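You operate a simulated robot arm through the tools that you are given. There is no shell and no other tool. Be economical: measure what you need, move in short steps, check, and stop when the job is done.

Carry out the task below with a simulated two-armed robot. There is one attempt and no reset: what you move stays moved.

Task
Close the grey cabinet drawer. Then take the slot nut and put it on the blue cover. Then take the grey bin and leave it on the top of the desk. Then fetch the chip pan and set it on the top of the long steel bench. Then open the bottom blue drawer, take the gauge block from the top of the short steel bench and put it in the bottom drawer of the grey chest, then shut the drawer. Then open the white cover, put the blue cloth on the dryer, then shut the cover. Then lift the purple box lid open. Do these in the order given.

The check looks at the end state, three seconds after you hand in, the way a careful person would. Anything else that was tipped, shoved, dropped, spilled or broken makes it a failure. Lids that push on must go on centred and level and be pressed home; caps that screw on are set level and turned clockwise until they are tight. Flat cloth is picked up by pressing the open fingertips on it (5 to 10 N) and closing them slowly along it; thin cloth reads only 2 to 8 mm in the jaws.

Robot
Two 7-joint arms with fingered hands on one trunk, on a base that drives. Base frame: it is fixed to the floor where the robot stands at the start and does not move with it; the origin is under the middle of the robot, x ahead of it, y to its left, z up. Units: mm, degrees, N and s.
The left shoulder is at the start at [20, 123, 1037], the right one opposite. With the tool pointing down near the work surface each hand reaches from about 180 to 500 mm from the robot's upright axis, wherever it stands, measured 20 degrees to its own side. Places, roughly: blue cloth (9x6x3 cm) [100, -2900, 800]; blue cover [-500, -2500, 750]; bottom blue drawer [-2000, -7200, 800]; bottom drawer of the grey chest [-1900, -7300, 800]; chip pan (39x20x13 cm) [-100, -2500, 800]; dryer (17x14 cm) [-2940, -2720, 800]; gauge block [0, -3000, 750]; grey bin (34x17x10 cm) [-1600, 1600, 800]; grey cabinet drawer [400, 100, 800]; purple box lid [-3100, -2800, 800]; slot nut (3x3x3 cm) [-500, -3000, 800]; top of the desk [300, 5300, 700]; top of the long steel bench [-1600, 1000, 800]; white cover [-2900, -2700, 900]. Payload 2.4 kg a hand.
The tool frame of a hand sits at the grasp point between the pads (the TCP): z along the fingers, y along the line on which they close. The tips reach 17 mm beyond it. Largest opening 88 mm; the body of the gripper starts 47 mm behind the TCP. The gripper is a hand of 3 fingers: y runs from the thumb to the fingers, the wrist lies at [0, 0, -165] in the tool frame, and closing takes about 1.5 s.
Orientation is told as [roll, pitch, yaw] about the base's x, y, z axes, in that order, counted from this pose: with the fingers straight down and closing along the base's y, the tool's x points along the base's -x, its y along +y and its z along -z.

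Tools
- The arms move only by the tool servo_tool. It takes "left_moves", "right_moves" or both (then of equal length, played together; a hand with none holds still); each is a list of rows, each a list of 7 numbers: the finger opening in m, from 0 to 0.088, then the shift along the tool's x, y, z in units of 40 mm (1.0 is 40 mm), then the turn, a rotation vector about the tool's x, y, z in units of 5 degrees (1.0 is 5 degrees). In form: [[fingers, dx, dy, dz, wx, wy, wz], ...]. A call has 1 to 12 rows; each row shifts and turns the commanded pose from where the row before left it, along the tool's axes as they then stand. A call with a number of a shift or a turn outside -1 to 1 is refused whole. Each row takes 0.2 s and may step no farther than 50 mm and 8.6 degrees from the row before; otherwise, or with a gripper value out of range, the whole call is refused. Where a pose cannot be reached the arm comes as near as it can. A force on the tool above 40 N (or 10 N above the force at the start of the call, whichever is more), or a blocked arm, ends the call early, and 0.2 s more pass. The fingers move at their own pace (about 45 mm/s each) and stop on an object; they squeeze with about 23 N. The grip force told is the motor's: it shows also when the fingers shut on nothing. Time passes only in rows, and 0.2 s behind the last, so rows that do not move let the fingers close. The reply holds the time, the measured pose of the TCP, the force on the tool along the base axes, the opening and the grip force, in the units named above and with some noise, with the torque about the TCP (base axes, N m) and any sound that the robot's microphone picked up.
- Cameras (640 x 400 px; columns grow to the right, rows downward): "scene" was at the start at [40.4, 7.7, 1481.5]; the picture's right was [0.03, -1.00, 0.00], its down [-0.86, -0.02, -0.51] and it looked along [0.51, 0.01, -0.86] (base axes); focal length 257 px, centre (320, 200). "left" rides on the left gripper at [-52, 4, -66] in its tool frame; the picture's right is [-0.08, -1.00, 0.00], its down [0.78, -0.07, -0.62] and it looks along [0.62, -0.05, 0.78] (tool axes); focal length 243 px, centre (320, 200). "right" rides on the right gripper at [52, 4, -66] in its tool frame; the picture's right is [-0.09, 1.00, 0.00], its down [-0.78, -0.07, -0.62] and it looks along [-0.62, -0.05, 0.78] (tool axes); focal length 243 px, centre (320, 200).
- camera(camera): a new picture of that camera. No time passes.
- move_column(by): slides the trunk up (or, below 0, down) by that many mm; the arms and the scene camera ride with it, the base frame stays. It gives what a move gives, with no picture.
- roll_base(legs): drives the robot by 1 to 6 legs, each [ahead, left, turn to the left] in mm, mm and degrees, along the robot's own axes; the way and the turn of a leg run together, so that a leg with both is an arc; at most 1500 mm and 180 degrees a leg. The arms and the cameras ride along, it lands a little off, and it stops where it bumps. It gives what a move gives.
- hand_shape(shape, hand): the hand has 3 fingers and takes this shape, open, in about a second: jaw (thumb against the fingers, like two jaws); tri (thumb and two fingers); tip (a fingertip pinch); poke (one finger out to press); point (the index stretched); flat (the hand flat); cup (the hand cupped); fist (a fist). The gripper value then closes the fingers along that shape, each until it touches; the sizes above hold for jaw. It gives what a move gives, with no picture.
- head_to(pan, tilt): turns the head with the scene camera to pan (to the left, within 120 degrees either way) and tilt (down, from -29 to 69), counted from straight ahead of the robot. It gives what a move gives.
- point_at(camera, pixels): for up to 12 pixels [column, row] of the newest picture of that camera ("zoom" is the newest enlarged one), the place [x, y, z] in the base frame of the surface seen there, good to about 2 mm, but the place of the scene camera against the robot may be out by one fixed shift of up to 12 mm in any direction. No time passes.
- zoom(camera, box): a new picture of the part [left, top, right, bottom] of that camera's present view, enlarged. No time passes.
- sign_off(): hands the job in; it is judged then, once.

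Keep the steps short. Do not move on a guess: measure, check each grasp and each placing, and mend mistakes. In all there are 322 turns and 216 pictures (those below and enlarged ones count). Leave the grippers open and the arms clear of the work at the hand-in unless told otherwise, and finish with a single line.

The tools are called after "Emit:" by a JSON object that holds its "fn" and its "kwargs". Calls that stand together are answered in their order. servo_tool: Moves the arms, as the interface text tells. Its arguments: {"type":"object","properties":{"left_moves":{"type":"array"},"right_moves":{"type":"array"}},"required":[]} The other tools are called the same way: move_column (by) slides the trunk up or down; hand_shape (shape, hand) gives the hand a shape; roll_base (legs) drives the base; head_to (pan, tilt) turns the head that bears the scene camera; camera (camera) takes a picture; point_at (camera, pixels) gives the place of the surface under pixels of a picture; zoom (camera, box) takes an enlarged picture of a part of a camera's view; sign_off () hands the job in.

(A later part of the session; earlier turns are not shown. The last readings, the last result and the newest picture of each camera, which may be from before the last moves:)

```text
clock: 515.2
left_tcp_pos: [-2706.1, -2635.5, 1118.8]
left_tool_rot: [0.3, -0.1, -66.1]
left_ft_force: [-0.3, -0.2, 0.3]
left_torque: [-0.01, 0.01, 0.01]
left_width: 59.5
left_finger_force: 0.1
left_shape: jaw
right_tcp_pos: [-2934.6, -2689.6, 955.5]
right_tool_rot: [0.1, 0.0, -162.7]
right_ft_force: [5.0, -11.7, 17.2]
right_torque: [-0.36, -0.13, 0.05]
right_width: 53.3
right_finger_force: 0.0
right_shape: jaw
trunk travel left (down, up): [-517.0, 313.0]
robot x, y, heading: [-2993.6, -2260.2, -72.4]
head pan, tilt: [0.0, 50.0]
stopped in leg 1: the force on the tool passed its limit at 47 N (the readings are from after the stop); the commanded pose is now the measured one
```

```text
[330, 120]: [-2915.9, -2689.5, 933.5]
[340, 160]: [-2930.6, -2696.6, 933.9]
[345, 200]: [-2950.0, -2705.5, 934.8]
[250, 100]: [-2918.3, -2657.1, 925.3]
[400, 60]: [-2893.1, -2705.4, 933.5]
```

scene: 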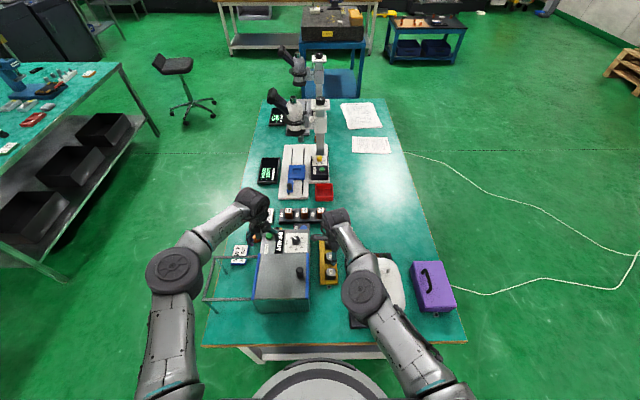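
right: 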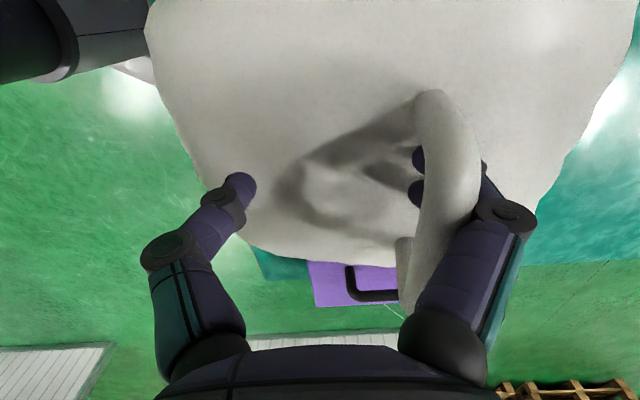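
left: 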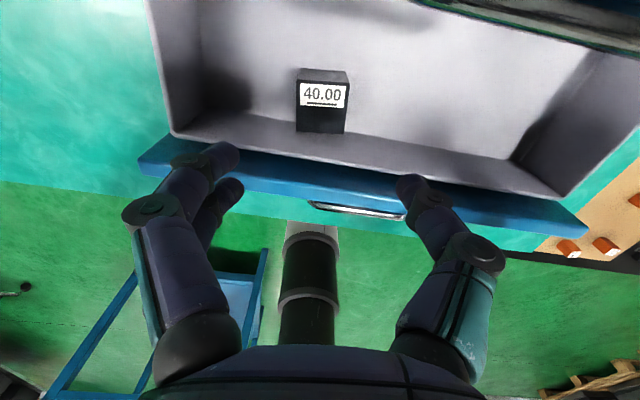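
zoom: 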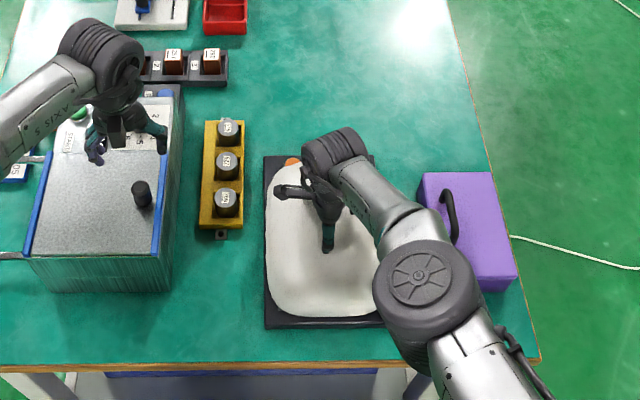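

The lid has begun to swing up (dome now z 934), and the fingertips met the rising dome. I raise the trunk 30 mm, pull 45 mm, raise 20 mm, pull 50 mm.

Emit:
{"fn": "move_column", "kwargs": {"by": 30}}

Emit:
{"fn": "roll_base", "kwargs": {"legs": [[-45, 0, 0]]}}

Emit:
{"fn": "move_column", "kwargs": {"by": 20}}

Emit:
{"fn": "roll_base", "kwargs": {"legs": [[-50, 0, 0]]}}

Emit:
{"fn": "zoom", "kwargs": {"camera": "scene", "box": [240, 200, 440, 360]}}

Emit:
{"fn": "camera", "kwargs": {"camera": "right"}}

```text
clock: 515.9
left_tcp_pos: [-2706.1, -2636.8, 1146.1]
left_tool_rot: [0.5, 0.0, -66.2]
left_ft_force: [0.1, 0.4, -0.5]
left_torque: [-0.01, -0.02, -0.01]
left_width: 59.7
left_finger_force: 0.1
left_shape: jaw
right_tcp_pos: [-2936.6, -2690.3, 982.2]
right_tool_rot: [-0.3, 0.0, -162.6]
right_ft_force: [0.1, -1.6, -0.4]
right_torque: [-0.02, -0.02, -0.01]
right_width: 50.3
right_finger_force: 0.1
right_shape: jaw
trunk travel left (down, up): [-547.0, 283.0]
robot x, y, heading: [-2994.0, -2256.5, -72.6]
head pan, tilt: [0.0, 50.0]
```

```text
clock: 516.8
left_tcp_pos: [-2719.9, -2590.4, 1148.4]
left_tool_rot: [0.3, -0.1, -66.2]
left_ft_force: [-0.3, -0.3, 0.6]
left_torque: [0.0, 0.01, 0.02]
left_width: 59.7
left_finger_force: 0.1
left_shape: jaw
right_tcp_pos: [-2951.0, -2644.5, 984.5]
right_tool_rot: [-0.2, -0.1, -162.7]
right_ft_force: [0.2, -0.1, 0.3]
right_torque: [-0.02, 0.0, -0.02]
right_width: 49.7
right_finger_force: 0.0
right_shape: jaw
trunk travel left (down, up): [-547.0, 283.0]
robot x, y, heading: [-3012.5, -2215.5, -72.7]
head pan, tilt: [0.0, 50.0]
```

```text
clock: 517.5
left_tcp_pos: [-2719.6, -2593.2, 1167.3]
left_tool_rot: [0.4, 0.0, -66.2]
left_ft_force: [-0.6, -0.5, 0.3]
left_torque: [0.0, 0.01, 0.03]
left_width: 59.6
left_finger_force: 0.0
left_shape: jaw
right_tcp_pos: [-2949.5, -2646.6, 1003.0]
right_tool_rot: [-0.3, -0.1, -162.6]
right_ft_force: [0.3, -0.5, 0.7]
right_torque: [0.0, 0.01, 0.01]
right_width: 50.1
right_finger_force: 0.0
right_shape: jaw
trunk travel left (down, up): [-567.0, 263.0]
robot x, y, heading: [-3004.4, -2216.2, -72.6]
head pan, tilt: [0.0, 50.0]
```

```text
clock: 518.4
left_tcp_pos: [-2734.8, -2544.5, 1167.4]
left_tool_rot: [0.3, -0.1, -66.2]
left_ft_force: [0.8, 0.5, -0.2]
left_torque: [0.0, 0.0, -0.01]
left_width: 59.6
left_finger_force: 0.1
left_shape: jaw
right_tcp_pos: [-2966.0, -2597.5, 1004.3]
right_tool_rot: [-0.2, 0.0, -162.7]
right_ft_force: [-0.2, 0.6, -0.8]
right_torque: [0.0, -0.02, -0.03]
right_width: 49.3
right_finger_force: 0.1
right_shape: jaw
trunk travel left (down, up): [-567.0, 263.0]
robot x, y, heading: [-3025.5, -2166.0, -72.5]
head pan, tilt: [0.0, 50.0]
```

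```text
2.50 times, centred on (340, 280) of scene
```

zoom: 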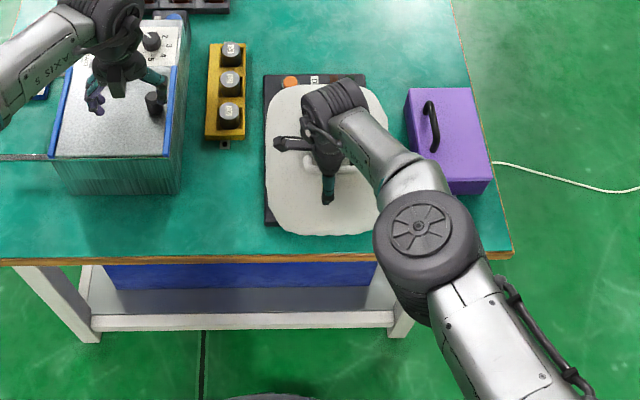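

```text
91 pictures are left
```

right: 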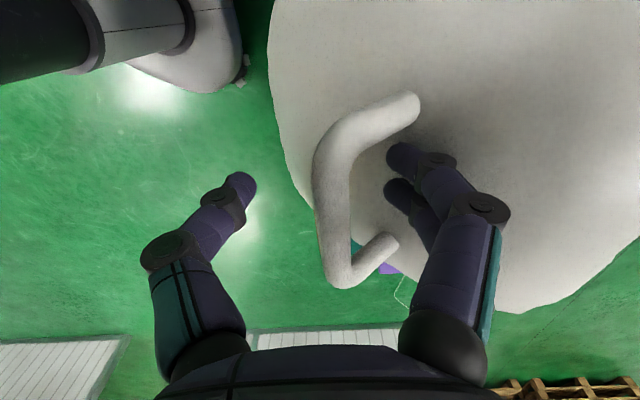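

The lid stands up by itself now: the bar floats free between thumb and fingers. I measure the lid's state.

Emit:
{"fn": "point_at", "kwargs": {"camera": "right", "pixels": [[325, 150], [330, 200], [335, 260], [290, 80], [400, 50], [600, 200], [500, 300], [500, 100]]}}

```text
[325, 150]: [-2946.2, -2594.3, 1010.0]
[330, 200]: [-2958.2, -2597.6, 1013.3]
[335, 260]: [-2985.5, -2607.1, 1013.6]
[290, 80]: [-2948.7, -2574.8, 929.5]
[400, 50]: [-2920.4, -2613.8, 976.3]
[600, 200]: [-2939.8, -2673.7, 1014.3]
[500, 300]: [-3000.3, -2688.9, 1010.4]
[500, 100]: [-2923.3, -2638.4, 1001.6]
```

The lid is open by about 45° and stays there. I pull on: 80 mm, then lower 20 mm and 50 mm more.

Emit:
{"fn": "roll_base", "kwargs": {"legs": [[-75, 0, 0]]}}

Emit:
{"fn": "camera", "kwargs": {"camera": "right"}}

Emit:
{"fn": "point_at", "kwargs": {"camera": "right", "pixels": [[360, 150], [370, 200], [340, 200], [420, 200]]}}

```text
clock: 519.5
left_tcp_pos: [-2758.1, -2473.1, 1167.8]
left_tool_rot: [0.3, -0.2, -66.2]
left_ft_force: [-0.4, 0.2, 0.4]
left_torque: [-0.03, 0.02, -0.01]
left_width: 59.8
left_finger_force: 0.1
left_shape: jaw
right_tcp_pos: [-2989.7, -2525.0, 1004.6]
right_tool_rot: [-0.2, 0.0, -162.6]
right_ft_force: [-0.1, 1.1, 0.1]
right_torque: [0.01, 0.0, 0.0]
right_width: 48.7
right_finger_force: 0.0
right_shape: jaw
trunk travel left (down, up): [-567.0, 263.0]
robot x, y, heading: [-3040.6, -2094.2, -72.8]
head pan, tilt: [0.0, 50.0]
```

```text
90 pictures are left
```

right: 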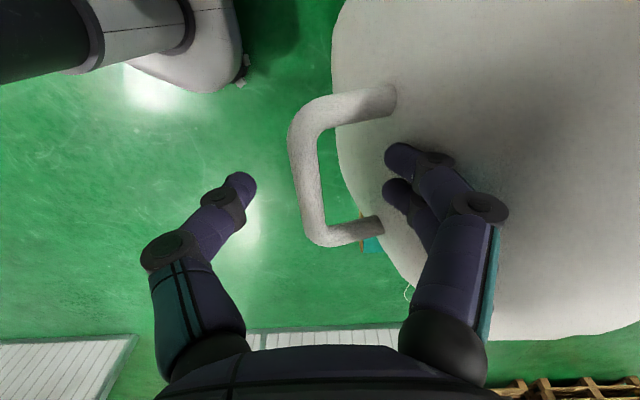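

```text
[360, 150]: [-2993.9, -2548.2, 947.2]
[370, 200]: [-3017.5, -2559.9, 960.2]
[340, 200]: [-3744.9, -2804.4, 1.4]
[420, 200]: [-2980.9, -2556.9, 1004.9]
```

Emit:
{"fn": "point_at", "kwargs": {"camera": "right", "pixels": [[303, 160], [308, 210], [380, 98], [500, 50], [600, 300], [400, 60]]}}

Emit:
{"fn": "zoom", "kwargs": {"camera": "scene", "box": [240, 160, 440, 320]}}

```text
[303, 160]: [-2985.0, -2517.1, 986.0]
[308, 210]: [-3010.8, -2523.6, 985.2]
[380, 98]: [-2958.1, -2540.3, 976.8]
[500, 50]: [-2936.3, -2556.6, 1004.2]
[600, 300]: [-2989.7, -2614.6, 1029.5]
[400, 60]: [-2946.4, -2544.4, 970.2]
```

```text
2.50 times, centred on (340, 240) of scene
```

zoom: 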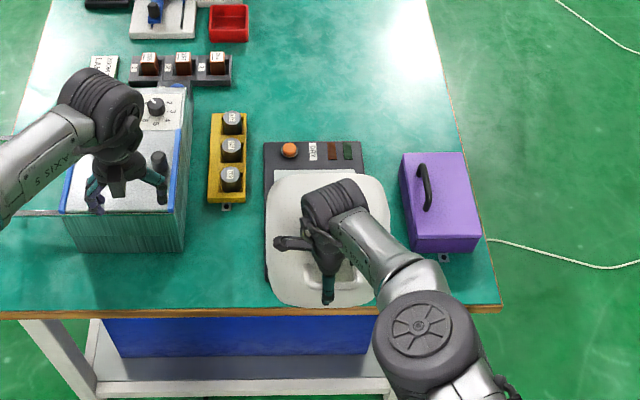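

The lid is at about 67°. To open it past upright, I lift the hand clear over it, go to its inner side and push the rim north.

Emit:
{"fn": "move_column", "kwargs": {"by": 85}}

Emit:
{"fn": "roll_base", "kwargs": {"legs": [[222, 0, 0]]}}

Emit:
{"fn": "servo_tool", "kwargs": {"right_moves": [[0, 0, 0, 0, 0, 0, 0], [0, 0, 0, 0, 0, 0, 0], [0, 0, 0, 0, 0, 0, 0], [0, 0, 0, 0, 0, 0, 0]]}}

Emit:
{"fn": "camera", "kwargs": {"camera": "right"}}

```text
clock: 520.7
left_tcp_pos: [-2757.1, -2473.5, 1251.7]
left_tool_rot: [0.4, 0.1, -66.3]
left_ft_force: [-0.6, 0.2, 0.0]
left_torque: [0.03, -0.01, 0.0]
left_width: 59.9
left_finger_force: 0.0
left_shape: jaw
right_tcp_pos: [-2988.2, -2526.7, 1087.0]
right_tool_rot: [-0.4, 0.1, -162.7]
right_ft_force: [0.2, -0.3, -0.6]
right_torque: [0.01, 0.03, -0.01]
right_width: 49.3
right_finger_force: 0.1
right_shape: jaw
trunk travel left (down, up): [-652.0, 178.0]
robot x, y, heading: [-3045.0, -2095.6, -72.8]
head pan, tilt: [0.0, 50.0]
```

```text
clock: 522.3
left_tcp_pos: [-2692.2, -2684.7, 1252.5]
left_tool_rot: [0.4, 0.0, -66.3]
left_ft_force: [0.5, -0.1, 0.3]
left_torque: [0.01, -0.02, 0.03]
left_width: 60.0
left_finger_force: 0.0
left_shape: jaw
right_tcp_pos: [-2924.4, -2736.5, 1087.4]
right_tool_rot: [-0.3, 0.0, -162.9]
right_ft_force: [0.1, 1.1, 0.5]
right_torque: [0.0, -0.01, 0.0]
right_width: 49.6
right_finger_force: 0.0
right_shape: jaw
trunk travel left (down, up): [-652.0, 178.0]
robot x, y, heading: [-2976.4, -2305.4, -72.7]
head pan, tilt: [0.0, 50.0]
```

```text
clock: 523.3
left_tcp_pos: [-2691.9, -2683.9, 1252.7]
left_tool_rot: [0.4, 0.0, -66.2]
left_ft_force: [0.7, 0.4, 0.6]
left_torque: [0.03, 0.01, -0.03]
left_width: 59.8
left_finger_force: 0.0
left_shape: jaw
right_tcp_pos: [-2923.4, -2737.5, 1088.7]
right_tool_rot: [-0.2, -0.1, -162.8]
right_ft_force: [-0.3, -0.8, 0.5]
right_torque: [0.0, 0.02, 0.0]
right_width: 0.1
right_finger_force: 21.1
right_shape: jaw
trunk travel left (down, up): [-652.0, 178.0]
robot x, y, heading: [-2978.4, -2306.1, -72.9]
head pan, tilt: [0.0, 50.0]
```

```text
88 pictures are left
```

right: 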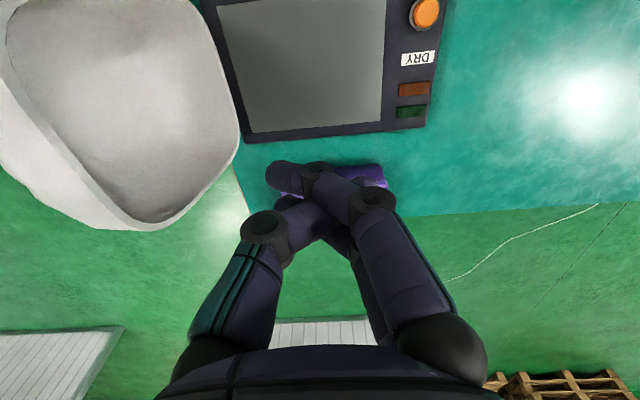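

The cover has opened fully by itself: its inside faces me and the grey dryer plate is free. I measure the plate and lid.

Emit:
{"fn": "point_at", "kwargs": {"camera": "right", "pixels": [[250, 130], [380, 115], [225, 15], [385, 10], [300, 60], [235, 140], [160, 225], [210, 40], [100, 100], [20, 150], [400, 110]]}}

```text
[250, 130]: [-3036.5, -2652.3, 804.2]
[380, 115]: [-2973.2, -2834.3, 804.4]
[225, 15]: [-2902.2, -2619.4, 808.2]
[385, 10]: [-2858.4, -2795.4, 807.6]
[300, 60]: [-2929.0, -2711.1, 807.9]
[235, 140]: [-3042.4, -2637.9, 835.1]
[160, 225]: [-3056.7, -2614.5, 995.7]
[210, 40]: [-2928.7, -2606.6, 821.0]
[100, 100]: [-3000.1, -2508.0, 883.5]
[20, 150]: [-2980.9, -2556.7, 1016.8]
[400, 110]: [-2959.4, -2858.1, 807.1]
```

Plate: z 807, centre ≈ (-2938,-2722). The lid rests open at about 103°. Now I fetch the blue cloth: back off north, then east and round to the short bench's east side.

Emit:
{"fn": "roll_base", "kwargs": {"legs": [[-370, 0, 0], [0, 0, 72.8], [1450, 0, 0], [1400, 60, 0], [600, 250, 0]]}}

Emit:
{"fn": "roll_base", "kwargs": {"legs": [[0, 0, -162]]}}

```text
clock: 545.4
left_tcp_pos: [816.9, -1552.1, 1252.4]
left_tool_rot: [0.3, 0.1, 5.5]
left_ft_force: [-0.2, -0.3, -0.4]
left_torque: [0.0, 0.0, 0.0]
left_width: 59.6
left_finger_force: 0.1
left_shape: jaw
right_tcp_pos: [795.5, -1787.1, 1087.0]
right_tool_rot: [-0.3, 0.0, -91.0]
right_ft_force: [-0.1, 0.8, 0.3]
right_torque: [0.01, 0.01, -0.01]
right_width: 0.0
right_finger_force: 23.1
right_shape: jaw
trunk travel left (down, up): [-652.0, 178.0]
robot x, y, heading: [369.9, -1708.6, -0.7]
head pan, tilt: [0.0, 50.0]
```

```text
clock: 552.5
left_tcp_pos: [-16.0, -1988.7, 1251.2]
left_tool_rot: [0.5, 0.0, -157.1]
left_ft_force: [-0.1, -0.6, 0.4]
left_torque: [0.04, 0.01, 0.0]
left_width: 59.8
left_finger_force: 0.1
left_shape: jaw
right_tcp_pos: [-63.9, -1757.5, 1088.6]
right_tool_rot: [-0.3, 0.0, 106.3]
right_ft_force: [0.2, -0.3, -0.2]
right_torque: [0.06, 0.02, -0.06]
right_width: 0.0
right_finger_force: 22.8
right_shape: jaw
trunk travel left (down, up): [-652.0, 178.0]
robot x, y, heading: [366.8, -1705.5, -163.3]
head pan, tilt: [0.0, 50.0]
```

Emit:
{"fn": "roll_base", "kwargs": {"legs": [[162, 1148, 0]]}}

Emit:
{"fn": "camera", "kwargs": {"camera": "right"}}

```text
clock: 558.4
left_tcp_pos: [121.6, -3120.6, 1252.6]
left_tool_rot: [0.2, 0.0, -159.4]
left_ft_force: [0.1, 0.6, 0.9]
left_torque: [-0.01, 0.01, 0.04]
left_width: 59.3
left_finger_force: 0.0
left_shape: jaw
right_tcp_pos: [80.7, -2888.1, 1088.1]
right_tool_rot: [-0.2, -0.1, 104.1]
right_ft_force: [-0.4, -0.4, 0.1]
right_torque: [-0.01, 0.0, -0.01]
right_width: 0.0
right_finger_force: 23.0
right_shape: jaw
trunk travel left (down, up): [-652.0, 178.0]
robot x, y, heading: [512.9, -2852.8, -165.8]
head pan, tilt: [0.0, 50.0]
```

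```text
87 pictures are left
```

right: 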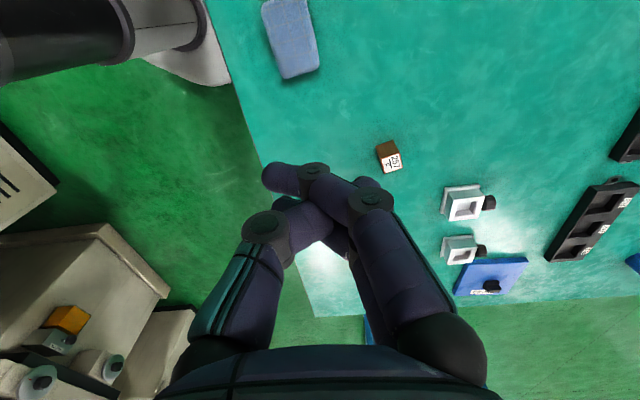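

The cloth is at (290,38). I measure it.

Emit:
{"fn": "point_at", "kwargs": {"camera": "right", "pixels": [[282, 78], [319, 66], [264, 8], [303, 3], [291, 40], [297, 60], [280, 15], [330, 60]]}}

```text
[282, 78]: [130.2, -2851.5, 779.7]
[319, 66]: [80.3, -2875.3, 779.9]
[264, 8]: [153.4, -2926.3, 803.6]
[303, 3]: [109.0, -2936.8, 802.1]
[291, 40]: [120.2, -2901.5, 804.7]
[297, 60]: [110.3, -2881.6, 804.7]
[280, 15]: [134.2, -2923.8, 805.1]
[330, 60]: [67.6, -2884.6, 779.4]
```

Cloth: top z 804, centre ≈ (119,-2899). I shift the base so the hand is above it, open wide, turn 6.6° and lower with the trunk.

Emit:
{"fn": "roll_base", "kwargs": {"legs": [[-34, 20, 0]]}}

Emit:
{"fn": "move_column", "kwargs": {"by": -200}}

Emit:
{"fn": "servo_tool", "kwargs": {"right_moves": [[0.088, 0, 0, 0, 0, 0, -0.65], [0.088, 0, 0, 0, 0, 0, -0.65], [0.088, 0, 0, 0, 0, 0, 0], [0.088, 0, 0, 0, 0, 0, 0]]}}

Emit:
{"fn": "camera", "kwargs": {"camera": "right"}}

```text
clock: 559.3
left_tcp_pos: [161.1, -3131.7, 1252.3]
left_tool_rot: [0.2, -0.1, -159.4]
left_ft_force: [-0.4, 0.6, 1.0]
left_torque: [0.02, -0.01, 0.02]
left_width: 59.7
left_finger_force: 0.1
left_shape: jaw
right_tcp_pos: [119.8, -2898.9, 1088.3]
right_tool_rot: [-0.2, -0.1, 104.1]
right_ft_force: [-0.1, -0.3, 0.2]
right_torque: [-0.02, 0.0, -0.01]
right_width: 0.2
right_finger_force: 23.1
right_shape: jaw
trunk travel left (down, up): [-652.0, 178.0]
robot x, y, heading: [554.5, -2865.4, -166.0]
head pan, tilt: [0.0, 50.0]
```

```text
clock: 561.4
left_tcp_pos: [159.2, -3130.6, 1052.3]
left_tool_rot: [0.3, -0.1, -159.4]
left_ft_force: [-0.1, -0.6, -0.1]
left_torque: [-0.02, -0.02, 0.01]
left_width: 60.0
left_finger_force: 0.0
left_shape: jaw
right_tcp_pos: [119.5, -2898.0, 888.5]
right_tool_rot: [-0.3, 0.0, 104.1]
right_ft_force: [0.0, 0.0, 0.2]
right_torque: [-0.01, 0.01, 0.05]
right_width: 0.0
right_finger_force: 22.9
right_shape: jaw
trunk travel left (down, up): [-452.0, 378.0]
robot x, y, heading: [556.1, -2862.1, -165.7]
head pan, tilt: [0.0, 50.0]
```

```text
clock: 562.4
left_tcp_pos: [160.2, -3132.6, 1052.4]
left_tool_rot: [0.3, -0.1, -159.4]
left_ft_force: [0.1, -0.3, 0.6]
left_torque: [0.01, -0.02, 0.0]
left_width: 59.7
left_finger_force: 0.0
left_shape: jaw
right_tcp_pos: [119.5, -2898.7, 887.9]
right_tool_rot: [-0.3, 0.1, 110.6]
right_ft_force: [0.7, 0.2, -0.5]
right_torque: [0.0, 0.01, 0.03]
right_width: 88.0
right_finger_force: 0.0
right_shape: jaw
trunk travel left (down, up): [-452.0, 378.0]
robot x, y, heading: [555.9, -2863.3, -165.8]
head pan, tilt: [0.0, 50.0]
```

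```text
86 pictures are left
```

right: 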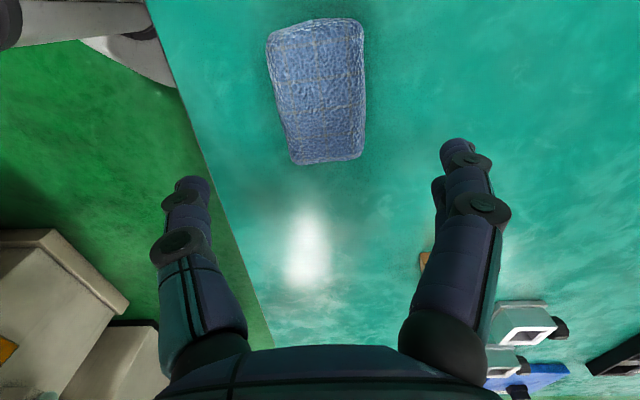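

Emit:
{"fn": "point_at", "kwargs": {"camera": "right", "pixels": [[272, 35], [360, 28], [296, 160], [357, 155], [315, 95], [282, 100], [362, 95]]}}

```text
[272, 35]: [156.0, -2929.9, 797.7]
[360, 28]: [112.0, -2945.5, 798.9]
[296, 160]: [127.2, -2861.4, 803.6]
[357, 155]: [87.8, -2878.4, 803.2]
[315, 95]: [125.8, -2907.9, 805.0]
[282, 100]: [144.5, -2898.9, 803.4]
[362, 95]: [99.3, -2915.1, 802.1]
```

Aligned. I lower the trunk 86 mm and close the fingers on the cloth slowly.

Emit:
{"fn": "move_column", "kwargs": {"by": -87}}

Emit:
{"fn": "servo_tool", "kwargs": {"right_moves": [[0.07, 0.13, 0, 0, 0, 0, 0], [0.06, 0, 0, 0, 0, 0, 0], [0.05, 0, 0, 0, 0, 0, 0], [0.04, 0, 0, 0, 0, 0, 0], [0.03, 0, 0, 0, 0, 0, 0], [0.02, 0, 0, 0, 0, 0, 0], [0.01, 0, 0, 0, 0, 0, 0], [0, 0, 0, 0, 0, 0, 0], [0, 0, 0, 0, 0, 0, 0], [0, 0, 0, 0, 0, 0, 0]]}}

Emit:
{"fn": "camera", "kwargs": {"camera": "right"}}

```text
clock: 563.7
left_tcp_pos: [159.7, -3130.3, 966.2]
left_tool_rot: [0.2, 0.0, -159.4]
left_ft_force: [-0.3, 0.6, 0.7]
left_torque: [0.0, -0.02, 0.01]
left_width: 59.7
left_finger_force: 0.0
left_shape: jaw
right_tcp_pos: [118.8, -2898.8, 800.6]
right_tool_rot: [-0.2, 0.0, 110.5]
right_ft_force: [0.0, 0.4, -0.1]
right_torque: [0.0, 0.04, 0.01]
right_width: 88.0
right_finger_force: 0.1
right_shape: jaw
trunk travel left (down, up): [-365.0, 465.0]
robot x, y, heading: [552.6, -2864.2, -165.5]
head pan, tilt: [0.0, 50.0]
```

```text
clock: 565.9
left_tcp_pos: [160.0, -3130.2, 965.2]
left_tool_rot: [0.2, 0.0, -159.4]
left_ft_force: [0.6, -0.8, -0.7]
left_torque: [0.0, 0.0, 0.01]
left_width: 59.5
left_finger_force: 0.1
left_shape: jaw
right_tcp_pos: [121.3, -2903.9, 802.5]
right_tool_rot: [-0.3, 0.0, 110.6]
right_ft_force: [0.0, -1.1, 0.7]
right_torque: [0.02, -0.01, 0.03]
right_width: 53.4
right_finger_force: 23.2
right_shape: jaw
trunk travel left (down, up): [-365.0, 465.0]
robot x, y, heading: [551.4, -2864.4, -165.7]
head pan, tilt: [0.0, 50.0]
```

```text
85 pictures are left
```

right: 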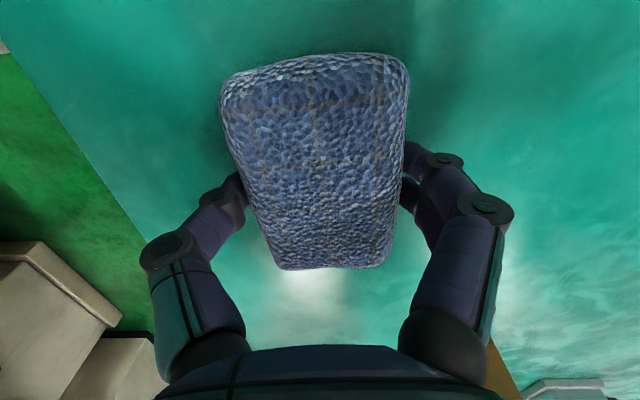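

The cloth is held (53 mm, 23 N). I lift it high and drive back to the dryer's north side.

Emit:
{"fn": "move_column", "kwargs": {"by": 285}}

Emit:
{"fn": "roll_base", "kwargs": {"legs": [[-108, -1168, 0], [0, 0, -14.3], [607, 160, 0], [1400, 60, 0], [1350, 20, 0], [0, 0, 107.3]]}}

Emit:
{"fn": "camera", "kwargs": {"camera": "scene"}}

```text
clock: 568.8
left_tcp_pos: [159.5, -3131.5, 1249.5]
left_tool_rot: [0.4, 0.1, -159.3]
left_ft_force: [0.2, 0.2, 0.0]
left_torque: [0.01, 0.01, -0.02]
left_width: 59.8
left_finger_force: 0.0
left_shape: jaw
right_tcp_pos: [122.0, -2903.6, 1086.6]
right_tool_rot: [-0.4, 0.0, 110.5]
right_ft_force: [0.0, -0.6, -1.0]
right_torque: [0.0, -0.02, 0.0]
right_width: 53.4
right_finger_force: 23.3
right_shape: jaw
trunk travel left (down, up): [-650.0, 180.0]
robot x, y, heading: [553.6, -2861.2, -165.8]
head pan, tilt: [0.0, 50.0]
```

```text
clock: 595.9
left_tcp_pos: [-2677.5, -2309.6, 1249.4]
left_tool_rot: [0.3, 0.0, -69.0]
left_ft_force: [-0.5, 0.0, -0.2]
left_torque: [-0.05, 0.0, -0.01]
left_width: 59.6
left_finger_force: 0.1
left_shape: jaw
right_tcp_pos: [-2906.4, -2349.8, 1086.6]
right_tool_rot: [-0.3, 0.2, -159.0]
right_ft_force: [-0.7, -0.4, -0.2]
right_torque: [0.02, 0.01, 0.01]
right_width: 52.9
right_finger_force: 23.1
right_shape: jaw
trunk travel left (down, up): [-650.0, 180.0]
robot x, y, heading: [-2951.3, -1919.6, -75.4]
head pan, tilt: [0.0, 50.0]
```

```text
84 pictures are left
```

scene: 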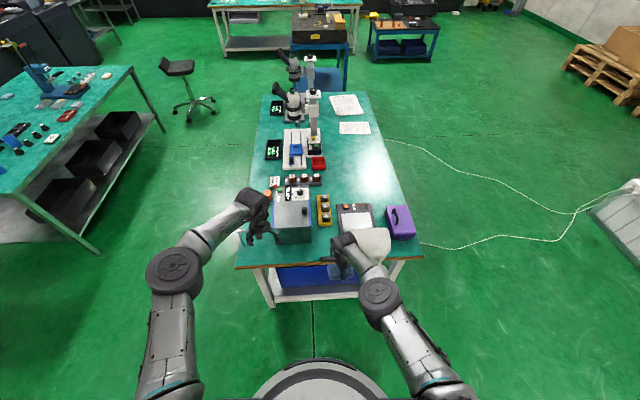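

The cover is still open. Before lowering, I check where my right forearm and elbow run relative to the open lid.

Emit:
{"fn": "point_at", "kwargs": {"camera": "scene", "pixels": [[380, 290], [355, 262], [345, 242], [365, 275], [400, 310], [375, 240], [390, 235], [440, 385]]}}

```text
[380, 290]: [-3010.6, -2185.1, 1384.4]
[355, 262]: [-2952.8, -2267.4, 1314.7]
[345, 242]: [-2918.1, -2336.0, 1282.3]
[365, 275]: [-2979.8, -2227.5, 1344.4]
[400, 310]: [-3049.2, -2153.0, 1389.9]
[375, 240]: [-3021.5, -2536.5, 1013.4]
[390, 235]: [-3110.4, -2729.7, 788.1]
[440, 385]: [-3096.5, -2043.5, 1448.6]
```

At release height the forearm's underside would pass the lid top by only a few mm, so I place the cloth 27 mm further south on the plate, which gives about 30 mm of clearance. I drive in at full height.

Emit:
{"fn": "roll_base", "kwargs": {"legs": [[0, 0, 2.7], [369, -161, 0]]}}

Emit:
{"fn": "camera", "kwargs": {"camera": "right"}}

Emit:
{"fn": "point_at", "kwargs": {"camera": "right", "pixels": [[250, 35], [420, 60], [120, 100], [180, 220], [390, 130], [450, 30]]}}

```text
clock: 598.8
left_tcp_pos: [-2705.8, -2697.1, 1248.4]
left_tool_rot: [0.4, -0.1, -66.3]
left_ft_force: [0.1, 0.0, 0.0]
left_torque: [-0.01, 0.0, -0.02]
left_width: 59.5
left_finger_force: 0.0
left_shape: jaw
right_tcp_pos: [-2930.8, -2746.7, 1086.2]
right_tool_rot: [-0.3, 0.1, -156.3]
right_ft_force: [0.6, -0.1, 0.2]
right_torque: [-0.07, -0.05, 0.03]
right_width: 52.8
right_finger_force: 23.1
right_shape: jaw
trunk travel left (down, up): [-650.0, 180.0]
robot x, y, heading: [-2993.8, -2315.6, -72.7]
head pan, tilt: [0.0, 50.0]
```

```text
83 pictures are left
```

right: 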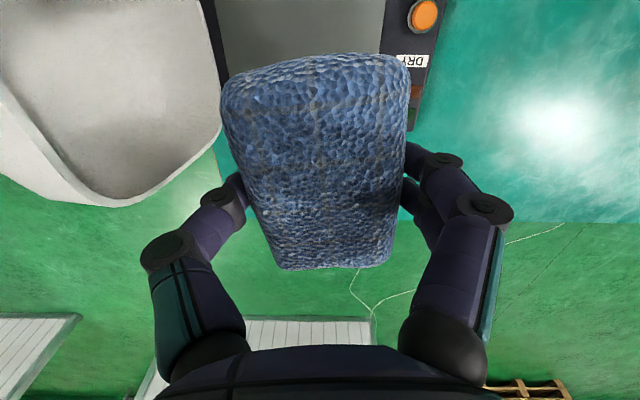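

```text
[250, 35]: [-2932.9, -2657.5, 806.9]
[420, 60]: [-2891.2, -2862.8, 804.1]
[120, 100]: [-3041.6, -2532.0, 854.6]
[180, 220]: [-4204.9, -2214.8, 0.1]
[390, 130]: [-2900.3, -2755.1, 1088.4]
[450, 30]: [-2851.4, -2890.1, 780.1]
```

The hand is over the plate. I lower the trunk 225 mm and check the forearm against the lid.

Emit:
{"fn": "move_column", "kwargs": {"by": -222}}

Emit:
{"fn": "camera", "kwargs": {"camera": "right"}}

Emit:
{"fn": "zoom", "kwargs": {"camera": "scene", "box": [260, 190, 440, 370]}}

```text
clock: 601.1
left_tcp_pos: [-2705.9, -2696.1, 1028.3]
left_tool_rot: [0.3, 0.0, -66.2]
left_ft_force: [-0.3, -0.3, 0.0]
left_torque: [-0.02, 0.0, 0.03]
left_width: 59.9
left_finger_force: 0.0
left_shape: jaw
right_tcp_pos: [-2931.4, -2745.6, 865.0]
right_tool_rot: [-0.3, 0.1, -156.4]
right_ft_force: [-0.6, 1.0, -0.2]
right_torque: [0.04, -0.03, 0.03]
right_width: 53.0
right_finger_force: 23.2
right_shape: jaw
trunk travel left (down, up): [-428.0, 402.0]
robot x, y, heading: [-2992.2, -2315.8, -72.7]
head pan, tilt: [0.0, 50.0]
```

```text
82 pictures are left
```

right: 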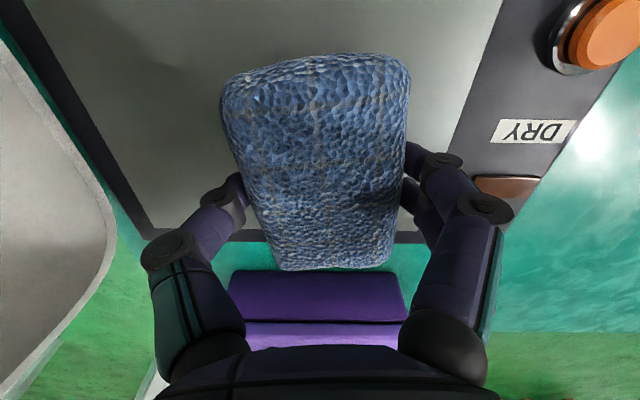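

```text
2.22 times, centred on (350, 280) of scene
```

zoom: 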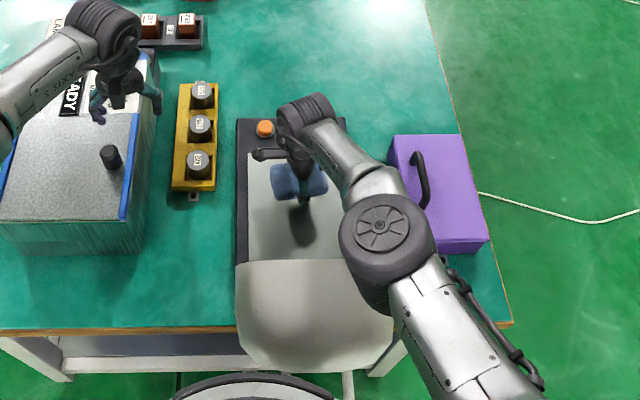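

Clearances look fine. I lower 28 mm more and open the hand so the cloth settles on the plate.

Emit:
{"fn": "move_column", "kwargs": {"by": -29}}

Emit:
{"fn": "servo_tool", "kwargs": {"right_moves": [[0.055, 0, 0, 0, 0, 0, 0], [0.065, 0, 0, 0, 0, 0, 0], [0.075, 0, 0, 0, 0, 0, 0], [0.088, 0, 0, 0, 0, 0, 0], [0.088, 0, 0, 0, 0, 0, 0], [0.088, 0, 0, 0, 0, 0, 0]]}}

Emit:
{"fn": "move_column", "kwargs": {"by": 60}}

Emit:
{"fn": "camera", "kwargs": {"camera": "right"}}

```text
clock: 601.9
left_tcp_pos: [-2706.7, -2696.9, 998.5]
left_tool_rot: [0.2, 0.0, -66.2]
left_ft_force: [0.5, 0.6, 1.2]
left_torque: [-0.01, -0.02, 0.0]
left_width: 59.8
left_finger_force: 0.1
left_shape: jaw
right_tcp_pos: [-2932.2, -2746.3, 834.7]
right_tool_rot: [-0.4, 0.1, -156.3]
right_ft_force: [0.2, 0.7, -0.2]
right_torque: [-0.03, -0.01, 0.01]
right_width: 52.9
right_finger_force: 22.9
right_shape: jaw
trunk travel left (down, up): [-399.0, 431.0]
robot x, y, heading: [-2996.9, -2317.7, -72.7]
head pan, tilt: [0.0, 50.0]
```

```text
clock: 603.2
left_tcp_pos: [-2706.2, -2695.5, 999.3]
left_tool_rot: [0.3, -0.1, -66.2]
left_ft_force: [0.6, 0.4, 0.4]
left_torque: [-0.02, 0.0, 0.01]
left_width: 59.9
left_finger_force: 0.0
left_shape: jaw
right_tcp_pos: [-2931.6, -2746.9, 836.1]
right_tool_rot: [-0.3, 0.1, -156.4]
right_ft_force: [0.1, 0.3, 0.2]
right_torque: [-0.05, -0.01, -0.03]
right_width: 88.0
right_finger_force: 0.0
right_shape: jaw
trunk travel left (down, up): [-399.0, 431.0]
robot x, y, heading: [-2995.5, -2313.4, -72.7]
head pan, tilt: [0.0, 50.0]
```

```text
clock: 604.2
left_tcp_pos: [-2705.2, -2696.6, 1059.5]
left_tool_rot: [0.3, 0.2, -66.3]
left_ft_force: [0.4, -0.8, 0.1]
left_torque: [0.01, 0.01, 0.01]
left_width: 59.5
left_finger_force: 0.1
left_shape: jaw
right_tcp_pos: [-2931.2, -2746.9, 895.6]
right_tool_rot: [-0.4, 0.1, -156.3]
right_ft_force: [-0.7, -0.4, -1.2]
right_torque: [0.0, 0.01, -0.03]
right_width: 88.1
right_finger_force: 0.0
right_shape: jaw
trunk travel left (down, up): [-459.0, 371.0]
robot x, y, heading: [-2995.5, -2315.7, -72.6]
head pan, tilt: [0.0, 50.0]
```

```text
80 pictures are left
```

right: 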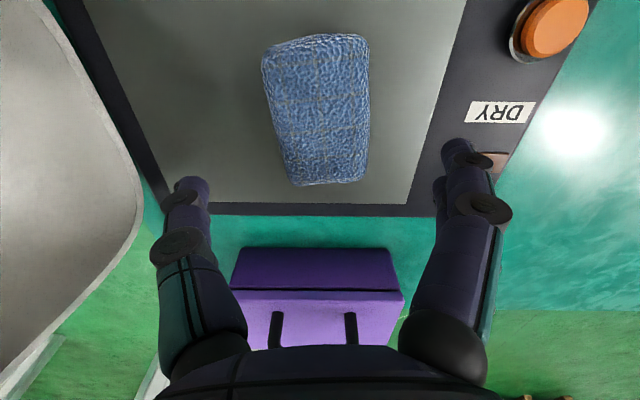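

The cloth lies on the plate. Now I shut the cover: raise, go back over the lid, and lower the closed fingers behind its outer (north) side.

Emit:
{"fn": "move_column", "kwargs": {"by": 188}}

Emit:
{"fn": "roll_base", "kwargs": {"legs": [[-315, 0, 0]]}}

Emit:
{"fn": "servo_tool", "kwargs": {"right_moves": [[0, 0, 0, 0, 0, 0, 0], [0, 0, 0, 0, 0, 0, 0], [0, 0, 0, 0, 0, 0, 0], [0, 0, 0, 0, 0, 0, 0], [0, 0, 0, 0, 0, 0, 0]]}}

Emit:
{"fn": "camera", "kwargs": {"camera": "right"}}

Emit:
{"fn": "point_at", "kwargs": {"camera": "right", "pixels": [[400, 150], [400, 60], [480, 150], [560, 150], [620, 200], [400, 250]]}}

```text
clock: 606.3
left_tcp_pos: [-2705.7, -2696.4, 1246.5]
left_tool_rot: [0.3, 0.0, -66.2]
left_ft_force: [-0.8, -0.9, 0.0]
left_torque: [0.0, 0.02, -0.01]
left_width: 59.5
left_finger_force: 0.0
left_shape: jaw
right_tcp_pos: [-2931.4, -2746.3, 1083.7]
right_tool_rot: [-0.3, 0.1, -156.2]
right_ft_force: [0.1, 1.0, -0.2]
right_torque: [-0.02, -0.03, -0.01]
right_width: 88.1
right_finger_force: 0.0
right_shape: jaw
trunk travel left (down, up): [-647.0, 183.0]
robot x, y, heading: [-2994.2, -2317.8, -73.0]
head pan, tilt: [0.0, 50.0]
```

```text
clock: 608.4
left_tcp_pos: [-2798.3, -2393.9, 1246.9]
left_tool_rot: [0.4, -0.1, -65.8]
left_ft_force: [-0.5, 0.3, -0.2]
left_torque: [0.01, -0.01, 0.0]
left_width: 59.4
left_finger_force: 0.1
left_shape: jaw
right_tcp_pos: [-3023.6, -2445.9, 1084.2]
right_tool_rot: [-0.1, 0.0, -155.9]
right_ft_force: [0.6, -0.3, -0.1]
right_torque: [0.03, 0.0, -0.04]
right_width: 87.9
right_finger_force: 0.1
right_shape: jaw
trunk travel left (down, up): [-647.0, 183.0]
robot x, y, heading: [-3089.6, -2017.4, -72.1]
head pan, tilt: [0.0, 50.0]
```

```text
clock: 609.6
left_tcp_pos: [-2798.0, -2394.5, 1247.9]
left_tool_rot: [0.3, 0.0, -65.8]
left_ft_force: [0.5, 0.3, 0.6]
left_torque: [-0.03, -0.01, 0.01]
left_width: 59.6
left_finger_force: 0.0
left_shape: jaw
right_tcp_pos: [-3022.4, -2446.5, 1084.6]
right_tool_rot: [-0.2, 0.1, -156.0]
right_ft_force: [-0.4, -1.0, -1.0]
right_torque: [0.0, -0.01, 0.03]
right_width: 0.1
right_finger_force: 2.6
right_shape: jaw
trunk travel left (down, up): [-647.0, 183.0]
robot x, y, heading: [-3089.6, -2019.4, -72.0]
head pan, tilt: [0.0, 50.0]
```

```text
79 pictures are left
```

right: 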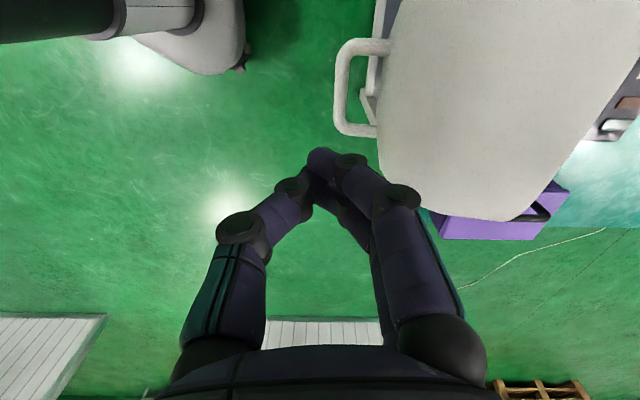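

```text
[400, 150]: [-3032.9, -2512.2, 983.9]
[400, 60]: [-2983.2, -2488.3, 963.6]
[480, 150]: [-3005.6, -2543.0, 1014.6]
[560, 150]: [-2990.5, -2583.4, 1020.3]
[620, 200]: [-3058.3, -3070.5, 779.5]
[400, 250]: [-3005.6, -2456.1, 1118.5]
```

The lid's outer side is 50 mm ahead of the fingers, and the bar hangs below. I lower the trunk 116 mm and push the lid southward by driving ahead.

Emit:
{"fn": "move_column", "kwargs": {"by": -114}}

Emit:
{"fn": "roll_base", "kwargs": {"legs": [[105, 0, -0.7]]}}

Emit:
{"fn": "camera", "kwargs": {"camera": "right"}}

```text
clock: 611.1
left_tcp_pos: [-2798.0, -2395.5, 1133.2]
left_tool_rot: [0.3, -0.1, -65.7]
left_ft_force: [0.9, -1.4, -0.9]
left_torque: [0.02, 0.01, 0.0]
left_width: 59.8
left_finger_force: 0.0
left_shape: jaw
right_tcp_pos: [-3023.2, -2447.1, 969.1]
right_tool_rot: [-0.2, 0.1, -155.9]
right_ft_force: [-0.2, -0.4, 0.4]
right_torque: [0.01, 0.02, 0.05]
right_width: 0.0
right_finger_force: 22.8
right_shape: jaw
trunk travel left (down, up): [-533.0, 297.0]
robot x, y, heading: [-3089.5, -2019.1, -72.0]
head pan, tilt: [0.0, 50.0]
```

```text
clock: 612.2
left_tcp_pos: [-2779.1, -2466.8, 1133.3]
left_tool_rot: [0.2, -0.3, -66.3]
left_ft_force: [0.3, 0.2, 0.0]
left_torque: [0.01, -0.01, -0.02]
left_width: 59.7
left_finger_force: 0.1
left_shape: jaw
right_tcp_pos: [-3004.2, -2516.4, 971.1]
right_tool_rot: [-0.7, 0.1, -156.3]
right_ft_force: [-3.6, 8.6, 10.5]
right_torque: [0.06, -0.01, 0.0]
right_width: 0.0
right_finger_force: 23.2
right_shape: jaw
trunk travel left (down, up): [-533.0, 297.0]
robot x, y, heading: [-3064.8, -2089.1, -72.9]
head pan, tilt: [0.0, 50.0]
stopped in leg 1: the force on the tool passed its limit at 59 N (the readings are from after the stop); the commanded pose is now the measured one
```

```text
78 pictures are left
```

right: 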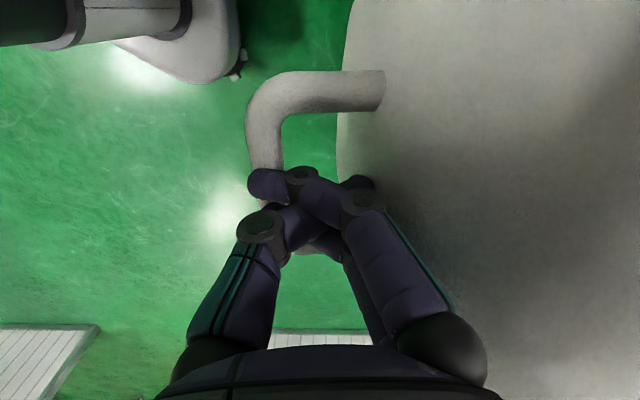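

The rising bar caught the fingertips. I measure it; then I will straddle the bar as before and carry the lid over under control.

Emit:
{"fn": "point_at", "kwargs": {"camera": "right", "pixels": [[258, 140], [262, 165], [300, 85], [360, 90], [420, 150], [350, 60]]}}

Emit:
{"fn": "move_column", "kwargs": {"by": 45}}

Emit:
{"fn": "camera", "kwargs": {"camera": "right"}}

```text
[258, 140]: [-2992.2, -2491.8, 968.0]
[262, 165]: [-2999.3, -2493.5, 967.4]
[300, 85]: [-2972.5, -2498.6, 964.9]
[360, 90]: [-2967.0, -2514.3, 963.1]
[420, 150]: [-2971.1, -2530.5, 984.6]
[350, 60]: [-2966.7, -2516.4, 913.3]
```

```text
clock: 613.1
left_tcp_pos: [-2778.6, -2470.2, 1178.7]
left_tool_rot: [0.3, -0.1, -66.3]
left_ft_force: [0.5, 0.0, 0.5]
left_torque: [-0.04, 0.01, 0.0]
left_width: 59.3
left_finger_force: 0.1
left_shape: jaw
right_tcp_pos: [-3002.7, -2518.5, 1016.9]
right_tool_rot: [-0.7, 0.1, -156.3]
right_ft_force: [-0.8, 2.1, 3.4]
right_torque: [-0.07, -0.02, 0.0]
right_width: 0.0
right_finger_force: 22.6
right_shape: jaw
trunk travel left (down, up): [-578.0, 252.0]
robot x, y, heading: [-3066.1, -2092.3, -72.7]
head pan, tilt: [0.0, 50.0]
```

```text
77 pictures are left
```

right: 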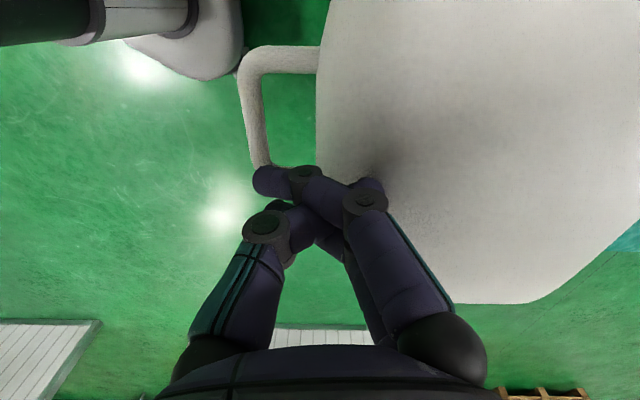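

The bar keeps catching, so I push beside it instead: back 60 mm, strafe 65 mm left, lower, then drive ahead against the lid.

Emit:
{"fn": "roll_base", "kwargs": {"legs": [[-60, 0, 0], [0, 66, 0]]}}

Emit:
{"fn": "move_column", "kwargs": {"by": -55}}

Emit:
{"fn": "roll_base", "kwargs": {"legs": [[110, 0, 0]]}}

Emit:
{"fn": "camera", "kwargs": {"camera": "right"}}

```text
clock: 614.6
left_tcp_pos: [-2731.2, -2392.8, 1178.8]
left_tool_rot: [0.2, -0.1, -66.4]
left_ft_force: [-0.4, 0.2, -0.3]
left_torque: [-0.01, 0.04, -0.01]
left_width: 59.7
left_finger_force: 0.0
left_shape: jaw
right_tcp_pos: [-2956.1, -2441.6, 1016.2]
right_tool_rot: [-0.8, 0.2, -156.4]
right_ft_force: [-0.3, 0.4, 0.2]
right_torque: [-0.01, 0.0, 0.02]
right_width: 0.0
right_finger_force: 22.9
right_shape: jaw
trunk travel left (down, up): [-578.0, 252.0]
robot x, y, heading: [-3021.4, -2016.2, -72.8]
head pan, tilt: [0.0, 50.0]
```

```text
clock: 615.6
left_tcp_pos: [-2733.5, -2394.4, 1123.8]
left_tool_rot: [0.3, 0.0, -66.3]
left_ft_force: [-0.7, 0.0, 0.3]
left_torque: [-0.01, 0.0, -0.01]
left_width: 59.8
left_finger_force: 0.0
left_shape: jaw
right_tcp_pos: [-2958.1, -2441.8, 960.6]
right_tool_rot: [-0.7, 0.1, -156.4]
right_ft_force: [0.0, -0.8, 0.0]
right_torque: [0.02, 0.02, -0.04]
right_width: 0.0
right_finger_force: 23.0
right_shape: jaw
trunk travel left (down, up): [-523.0, 307.0]
robot x, y, heading: [-3017.4, -2015.9, -72.7]
head pan, tilt: [0.0, 50.0]
```

```text
clock: 616.8
left_tcp_pos: [-2700.0, -2499.7, 1121.7]
left_tool_rot: [0.3, 0.0, -66.4]
left_ft_force: [0.3, -0.1, -0.3]
left_torque: [0.0, 0.0, 0.0]
left_width: 59.8
left_finger_force: 0.1
left_shape: jaw
right_tcp_pos: [-2923.9, -2548.8, 960.5]
right_tool_rot: [-0.8, 0.1, -156.4]
right_ft_force: [1.8, 2.1, 1.1]
right_torque: [-0.05, 0.01, 0.03]
right_width: 0.0
right_finger_force: 23.3
right_shape: jaw
trunk travel left (down, up): [-523.0, 307.0]
robot x, y, heading: [-2989.3, -2120.0, -72.8]
head pan, tilt: [0.0, 50.0]
```

```text
76 pictures are left
```

right: 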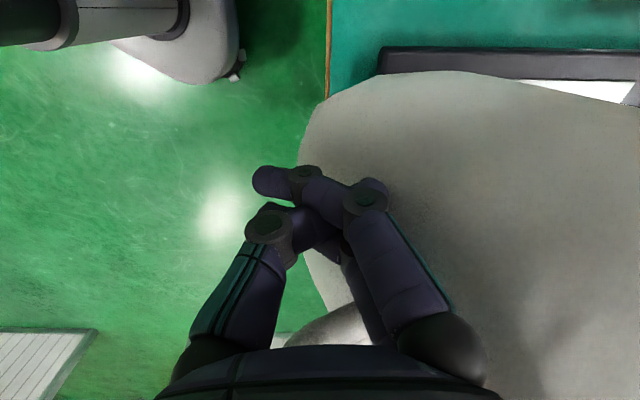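

The lid yields. I drive on 60 mm.

Emit:
{"fn": "roll_base", "kwargs": {"legs": [[60, 0, 0]]}}

Emit:
{"fn": "camera", "kwargs": {"camera": "right"}}

Emit:
{"fn": "zoom", "kwargs": {"camera": "scene", "box": [260, 180, 440, 340]}}

```text
clock: 617.7
left_tcp_pos: [-2683.1, -2558.5, 1121.8]
left_tool_rot: [0.4, 0.0, -66.4]
left_ft_force: [-0.3, -0.1, -1.6]
left_torque: [-0.04, -0.02, 0.02]
left_width: 59.7
left_finger_force: 0.0
left_shape: jaw
right_tcp_pos: [-2907.3, -2606.2, 960.4]
right_tool_rot: [-0.9, 0.3, -156.4]
right_ft_force: [-0.1, -0.7, -0.7]
right_torque: [0.03, 0.0, 0.0]
right_width: 0.0
right_finger_force: 22.9
right_shape: jaw
trunk travel left (down, up): [-523.0, 307.0]
robot x, y, heading: [-2971.0, -2179.3, -72.9]
head pan, tilt: [0.0, 50.0]
```

```text
75 pictures are left
```

right: 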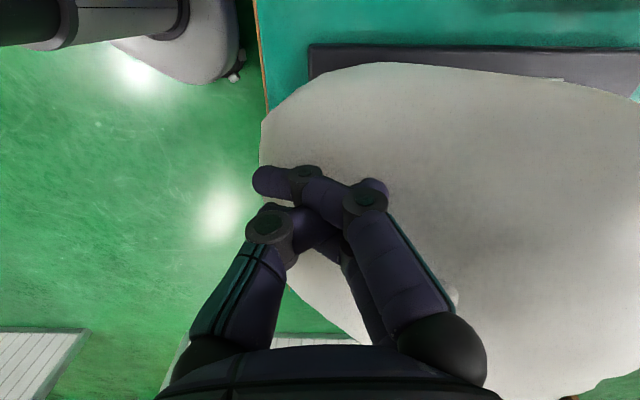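

```text
2.50 times, centred on (350, 260) of scene
```

zoom: 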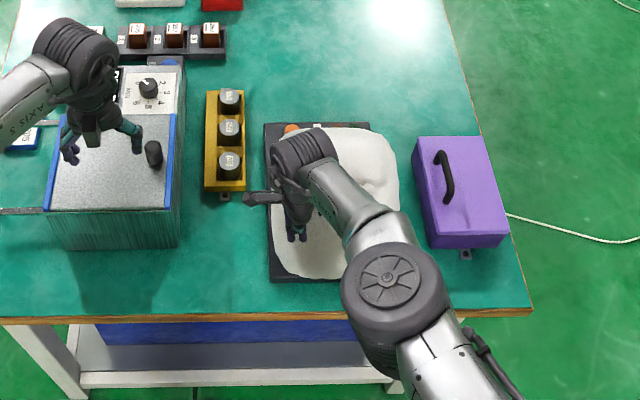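

The lid looks almost or wholly down. I measure the dome heights.

Emit:
{"fn": "point_at", "kwargs": {"camera": "right", "pixels": [[500, 200], [550, 120], [350, 110], [600, 250], [300, 120], [500, 300], [620, 150]]}}

```text
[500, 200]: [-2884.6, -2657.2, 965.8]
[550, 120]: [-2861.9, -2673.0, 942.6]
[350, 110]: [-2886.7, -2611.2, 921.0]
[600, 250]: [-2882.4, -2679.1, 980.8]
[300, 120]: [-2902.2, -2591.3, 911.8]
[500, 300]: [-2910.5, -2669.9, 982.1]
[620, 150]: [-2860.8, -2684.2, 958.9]
```

The lid rests at about 40°, held by hinge friction. I raise, move above its south part and press it down with the trunk.

Emit:
{"fn": "move_column", "kwargs": {"by": 75}}

Emit:
{"fn": "roll_base", "kwargs": {"legs": [[125, 0, 0]]}}

Emit:
{"fn": "move_column", "kwargs": {"by": -85}}

Emit:
{"fn": "camera", "kwargs": {"camera": "right"}}

```text
clock: 618.9
left_tcp_pos: [-2683.5, -2557.1, 1198.2]
left_tool_rot: [0.3, 0.0, -66.3]
left_ft_force: [0.2, -0.1, -0.2]
left_torque: [-0.02, 0.0, 0.0]
left_width: 59.8
left_finger_force: 0.1
left_shape: jaw
right_tcp_pos: [-2907.9, -2604.6, 1036.6]
right_tool_rot: [-0.8, 0.2, -156.4]
right_ft_force: [-0.5, 0.5, -0.1]
right_torque: [-0.02, 0.0, -0.03]
right_width: 0.0
right_finger_force: 23.0
right_shape: jaw
trunk travel left (down, up): [-598.0, 232.0]
robot x, y, heading: [-2974.2, -2176.7, -72.7]
head pan, tilt: [0.0, 50.0]
```

```text
clock: 620.1
left_tcp_pos: [-2644.5, -2676.6, 1197.6]
left_tool_rot: [0.2, 0.0, -66.3]
left_ft_force: [-0.3, 0.4, 0.5]
left_torque: [0.05, 0.01, 0.02]
left_width: 59.4
left_finger_force: 0.0
left_shape: jaw
right_tcp_pos: [-2869.6, -2724.4, 1036.5]
right_tool_rot: [-0.7, 0.1, -156.4]
right_ft_force: [-0.3, -0.1, -0.3]
right_torque: [-0.01, 0.0, 0.0]
right_width: 0.1
right_finger_force: 22.9
right_shape: jaw
trunk travel left (down, up): [-598.0, 232.0]
robot x, y, heading: [-2934.9, -2296.8, -72.5]
head pan, tilt: [0.0, 50.0]
```

```text
clock: 621.3
left_tcp_pos: [-2644.9, -2674.6, 1112.7]
left_tool_rot: [0.4, -0.1, -66.2]
left_ft_force: [0.1, 0.0, -0.3]
left_torque: [0.03, 0.0, -0.02]
left_width: 59.6
left_finger_force: 0.0
left_shape: jaw
right_tcp_pos: [-2871.2, -2724.1, 950.5]
right_tool_rot: [-0.7, 0.1, -156.2]
right_ft_force: [-1.4, 0.4, -0.5]
right_torque: [0.0, -0.01, -0.03]
right_width: 0.0
right_finger_force: 22.8
right_shape: jaw
trunk travel left (down, up): [-513.0, 317.0]
robot x, y, heading: [-2931.7, -2297.3, -72.6]
head pan, tilt: [0.0, 50.0]
```

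```text
73 pictures are left
```

right: 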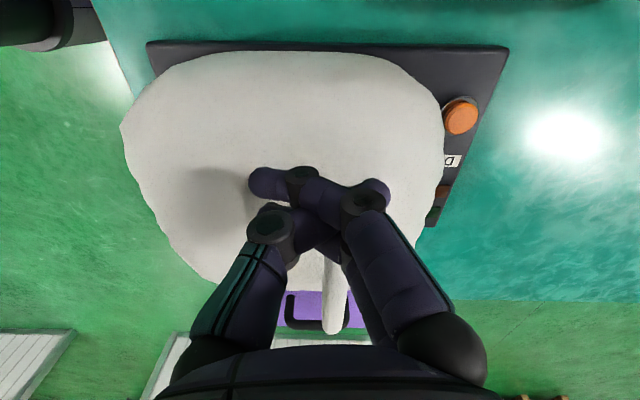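

Emit:
{"fn": "point_at", "kwargs": {"camera": "right", "pixels": [[330, 120], [430, 130], [180, 110], [330, 300], [330, 60], [440, 150]]}}

Emit:
{"fn": "move_column", "kwargs": {"by": -30}}

```text
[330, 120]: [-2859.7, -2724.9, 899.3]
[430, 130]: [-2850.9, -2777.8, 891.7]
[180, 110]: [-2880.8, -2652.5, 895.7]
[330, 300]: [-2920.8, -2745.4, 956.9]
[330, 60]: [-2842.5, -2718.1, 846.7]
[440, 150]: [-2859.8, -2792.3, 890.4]
```

```text
clock: 622.1
left_tcp_pos: [-2645.7, -2675.5, 1083.4]
left_tool_rot: [0.4, -0.1, -66.3]
left_ft_force: [0.1, 0.0, -0.6]
left_torque: [-0.01, 0.01, -0.02]
left_width: 60.1
left_finger_force: 0.1
left_shape: jaw
right_tcp_pos: [-2871.3, -2724.8, 920.6]
right_tool_rot: [-0.9, 0.2, -156.3]
right_ft_force: [-0.7, 0.7, 0.9]
right_torque: [0.03, -0.02, 0.0]
right_width: 0.0
right_finger_force: 23.1
right_shape: jaw
trunk travel left (down, up): [-483.0, 347.0]
robot x, y, heading: [-2932.0, -2300.4, -72.8]
head pan, tilt: [0.0, 50.0]
```

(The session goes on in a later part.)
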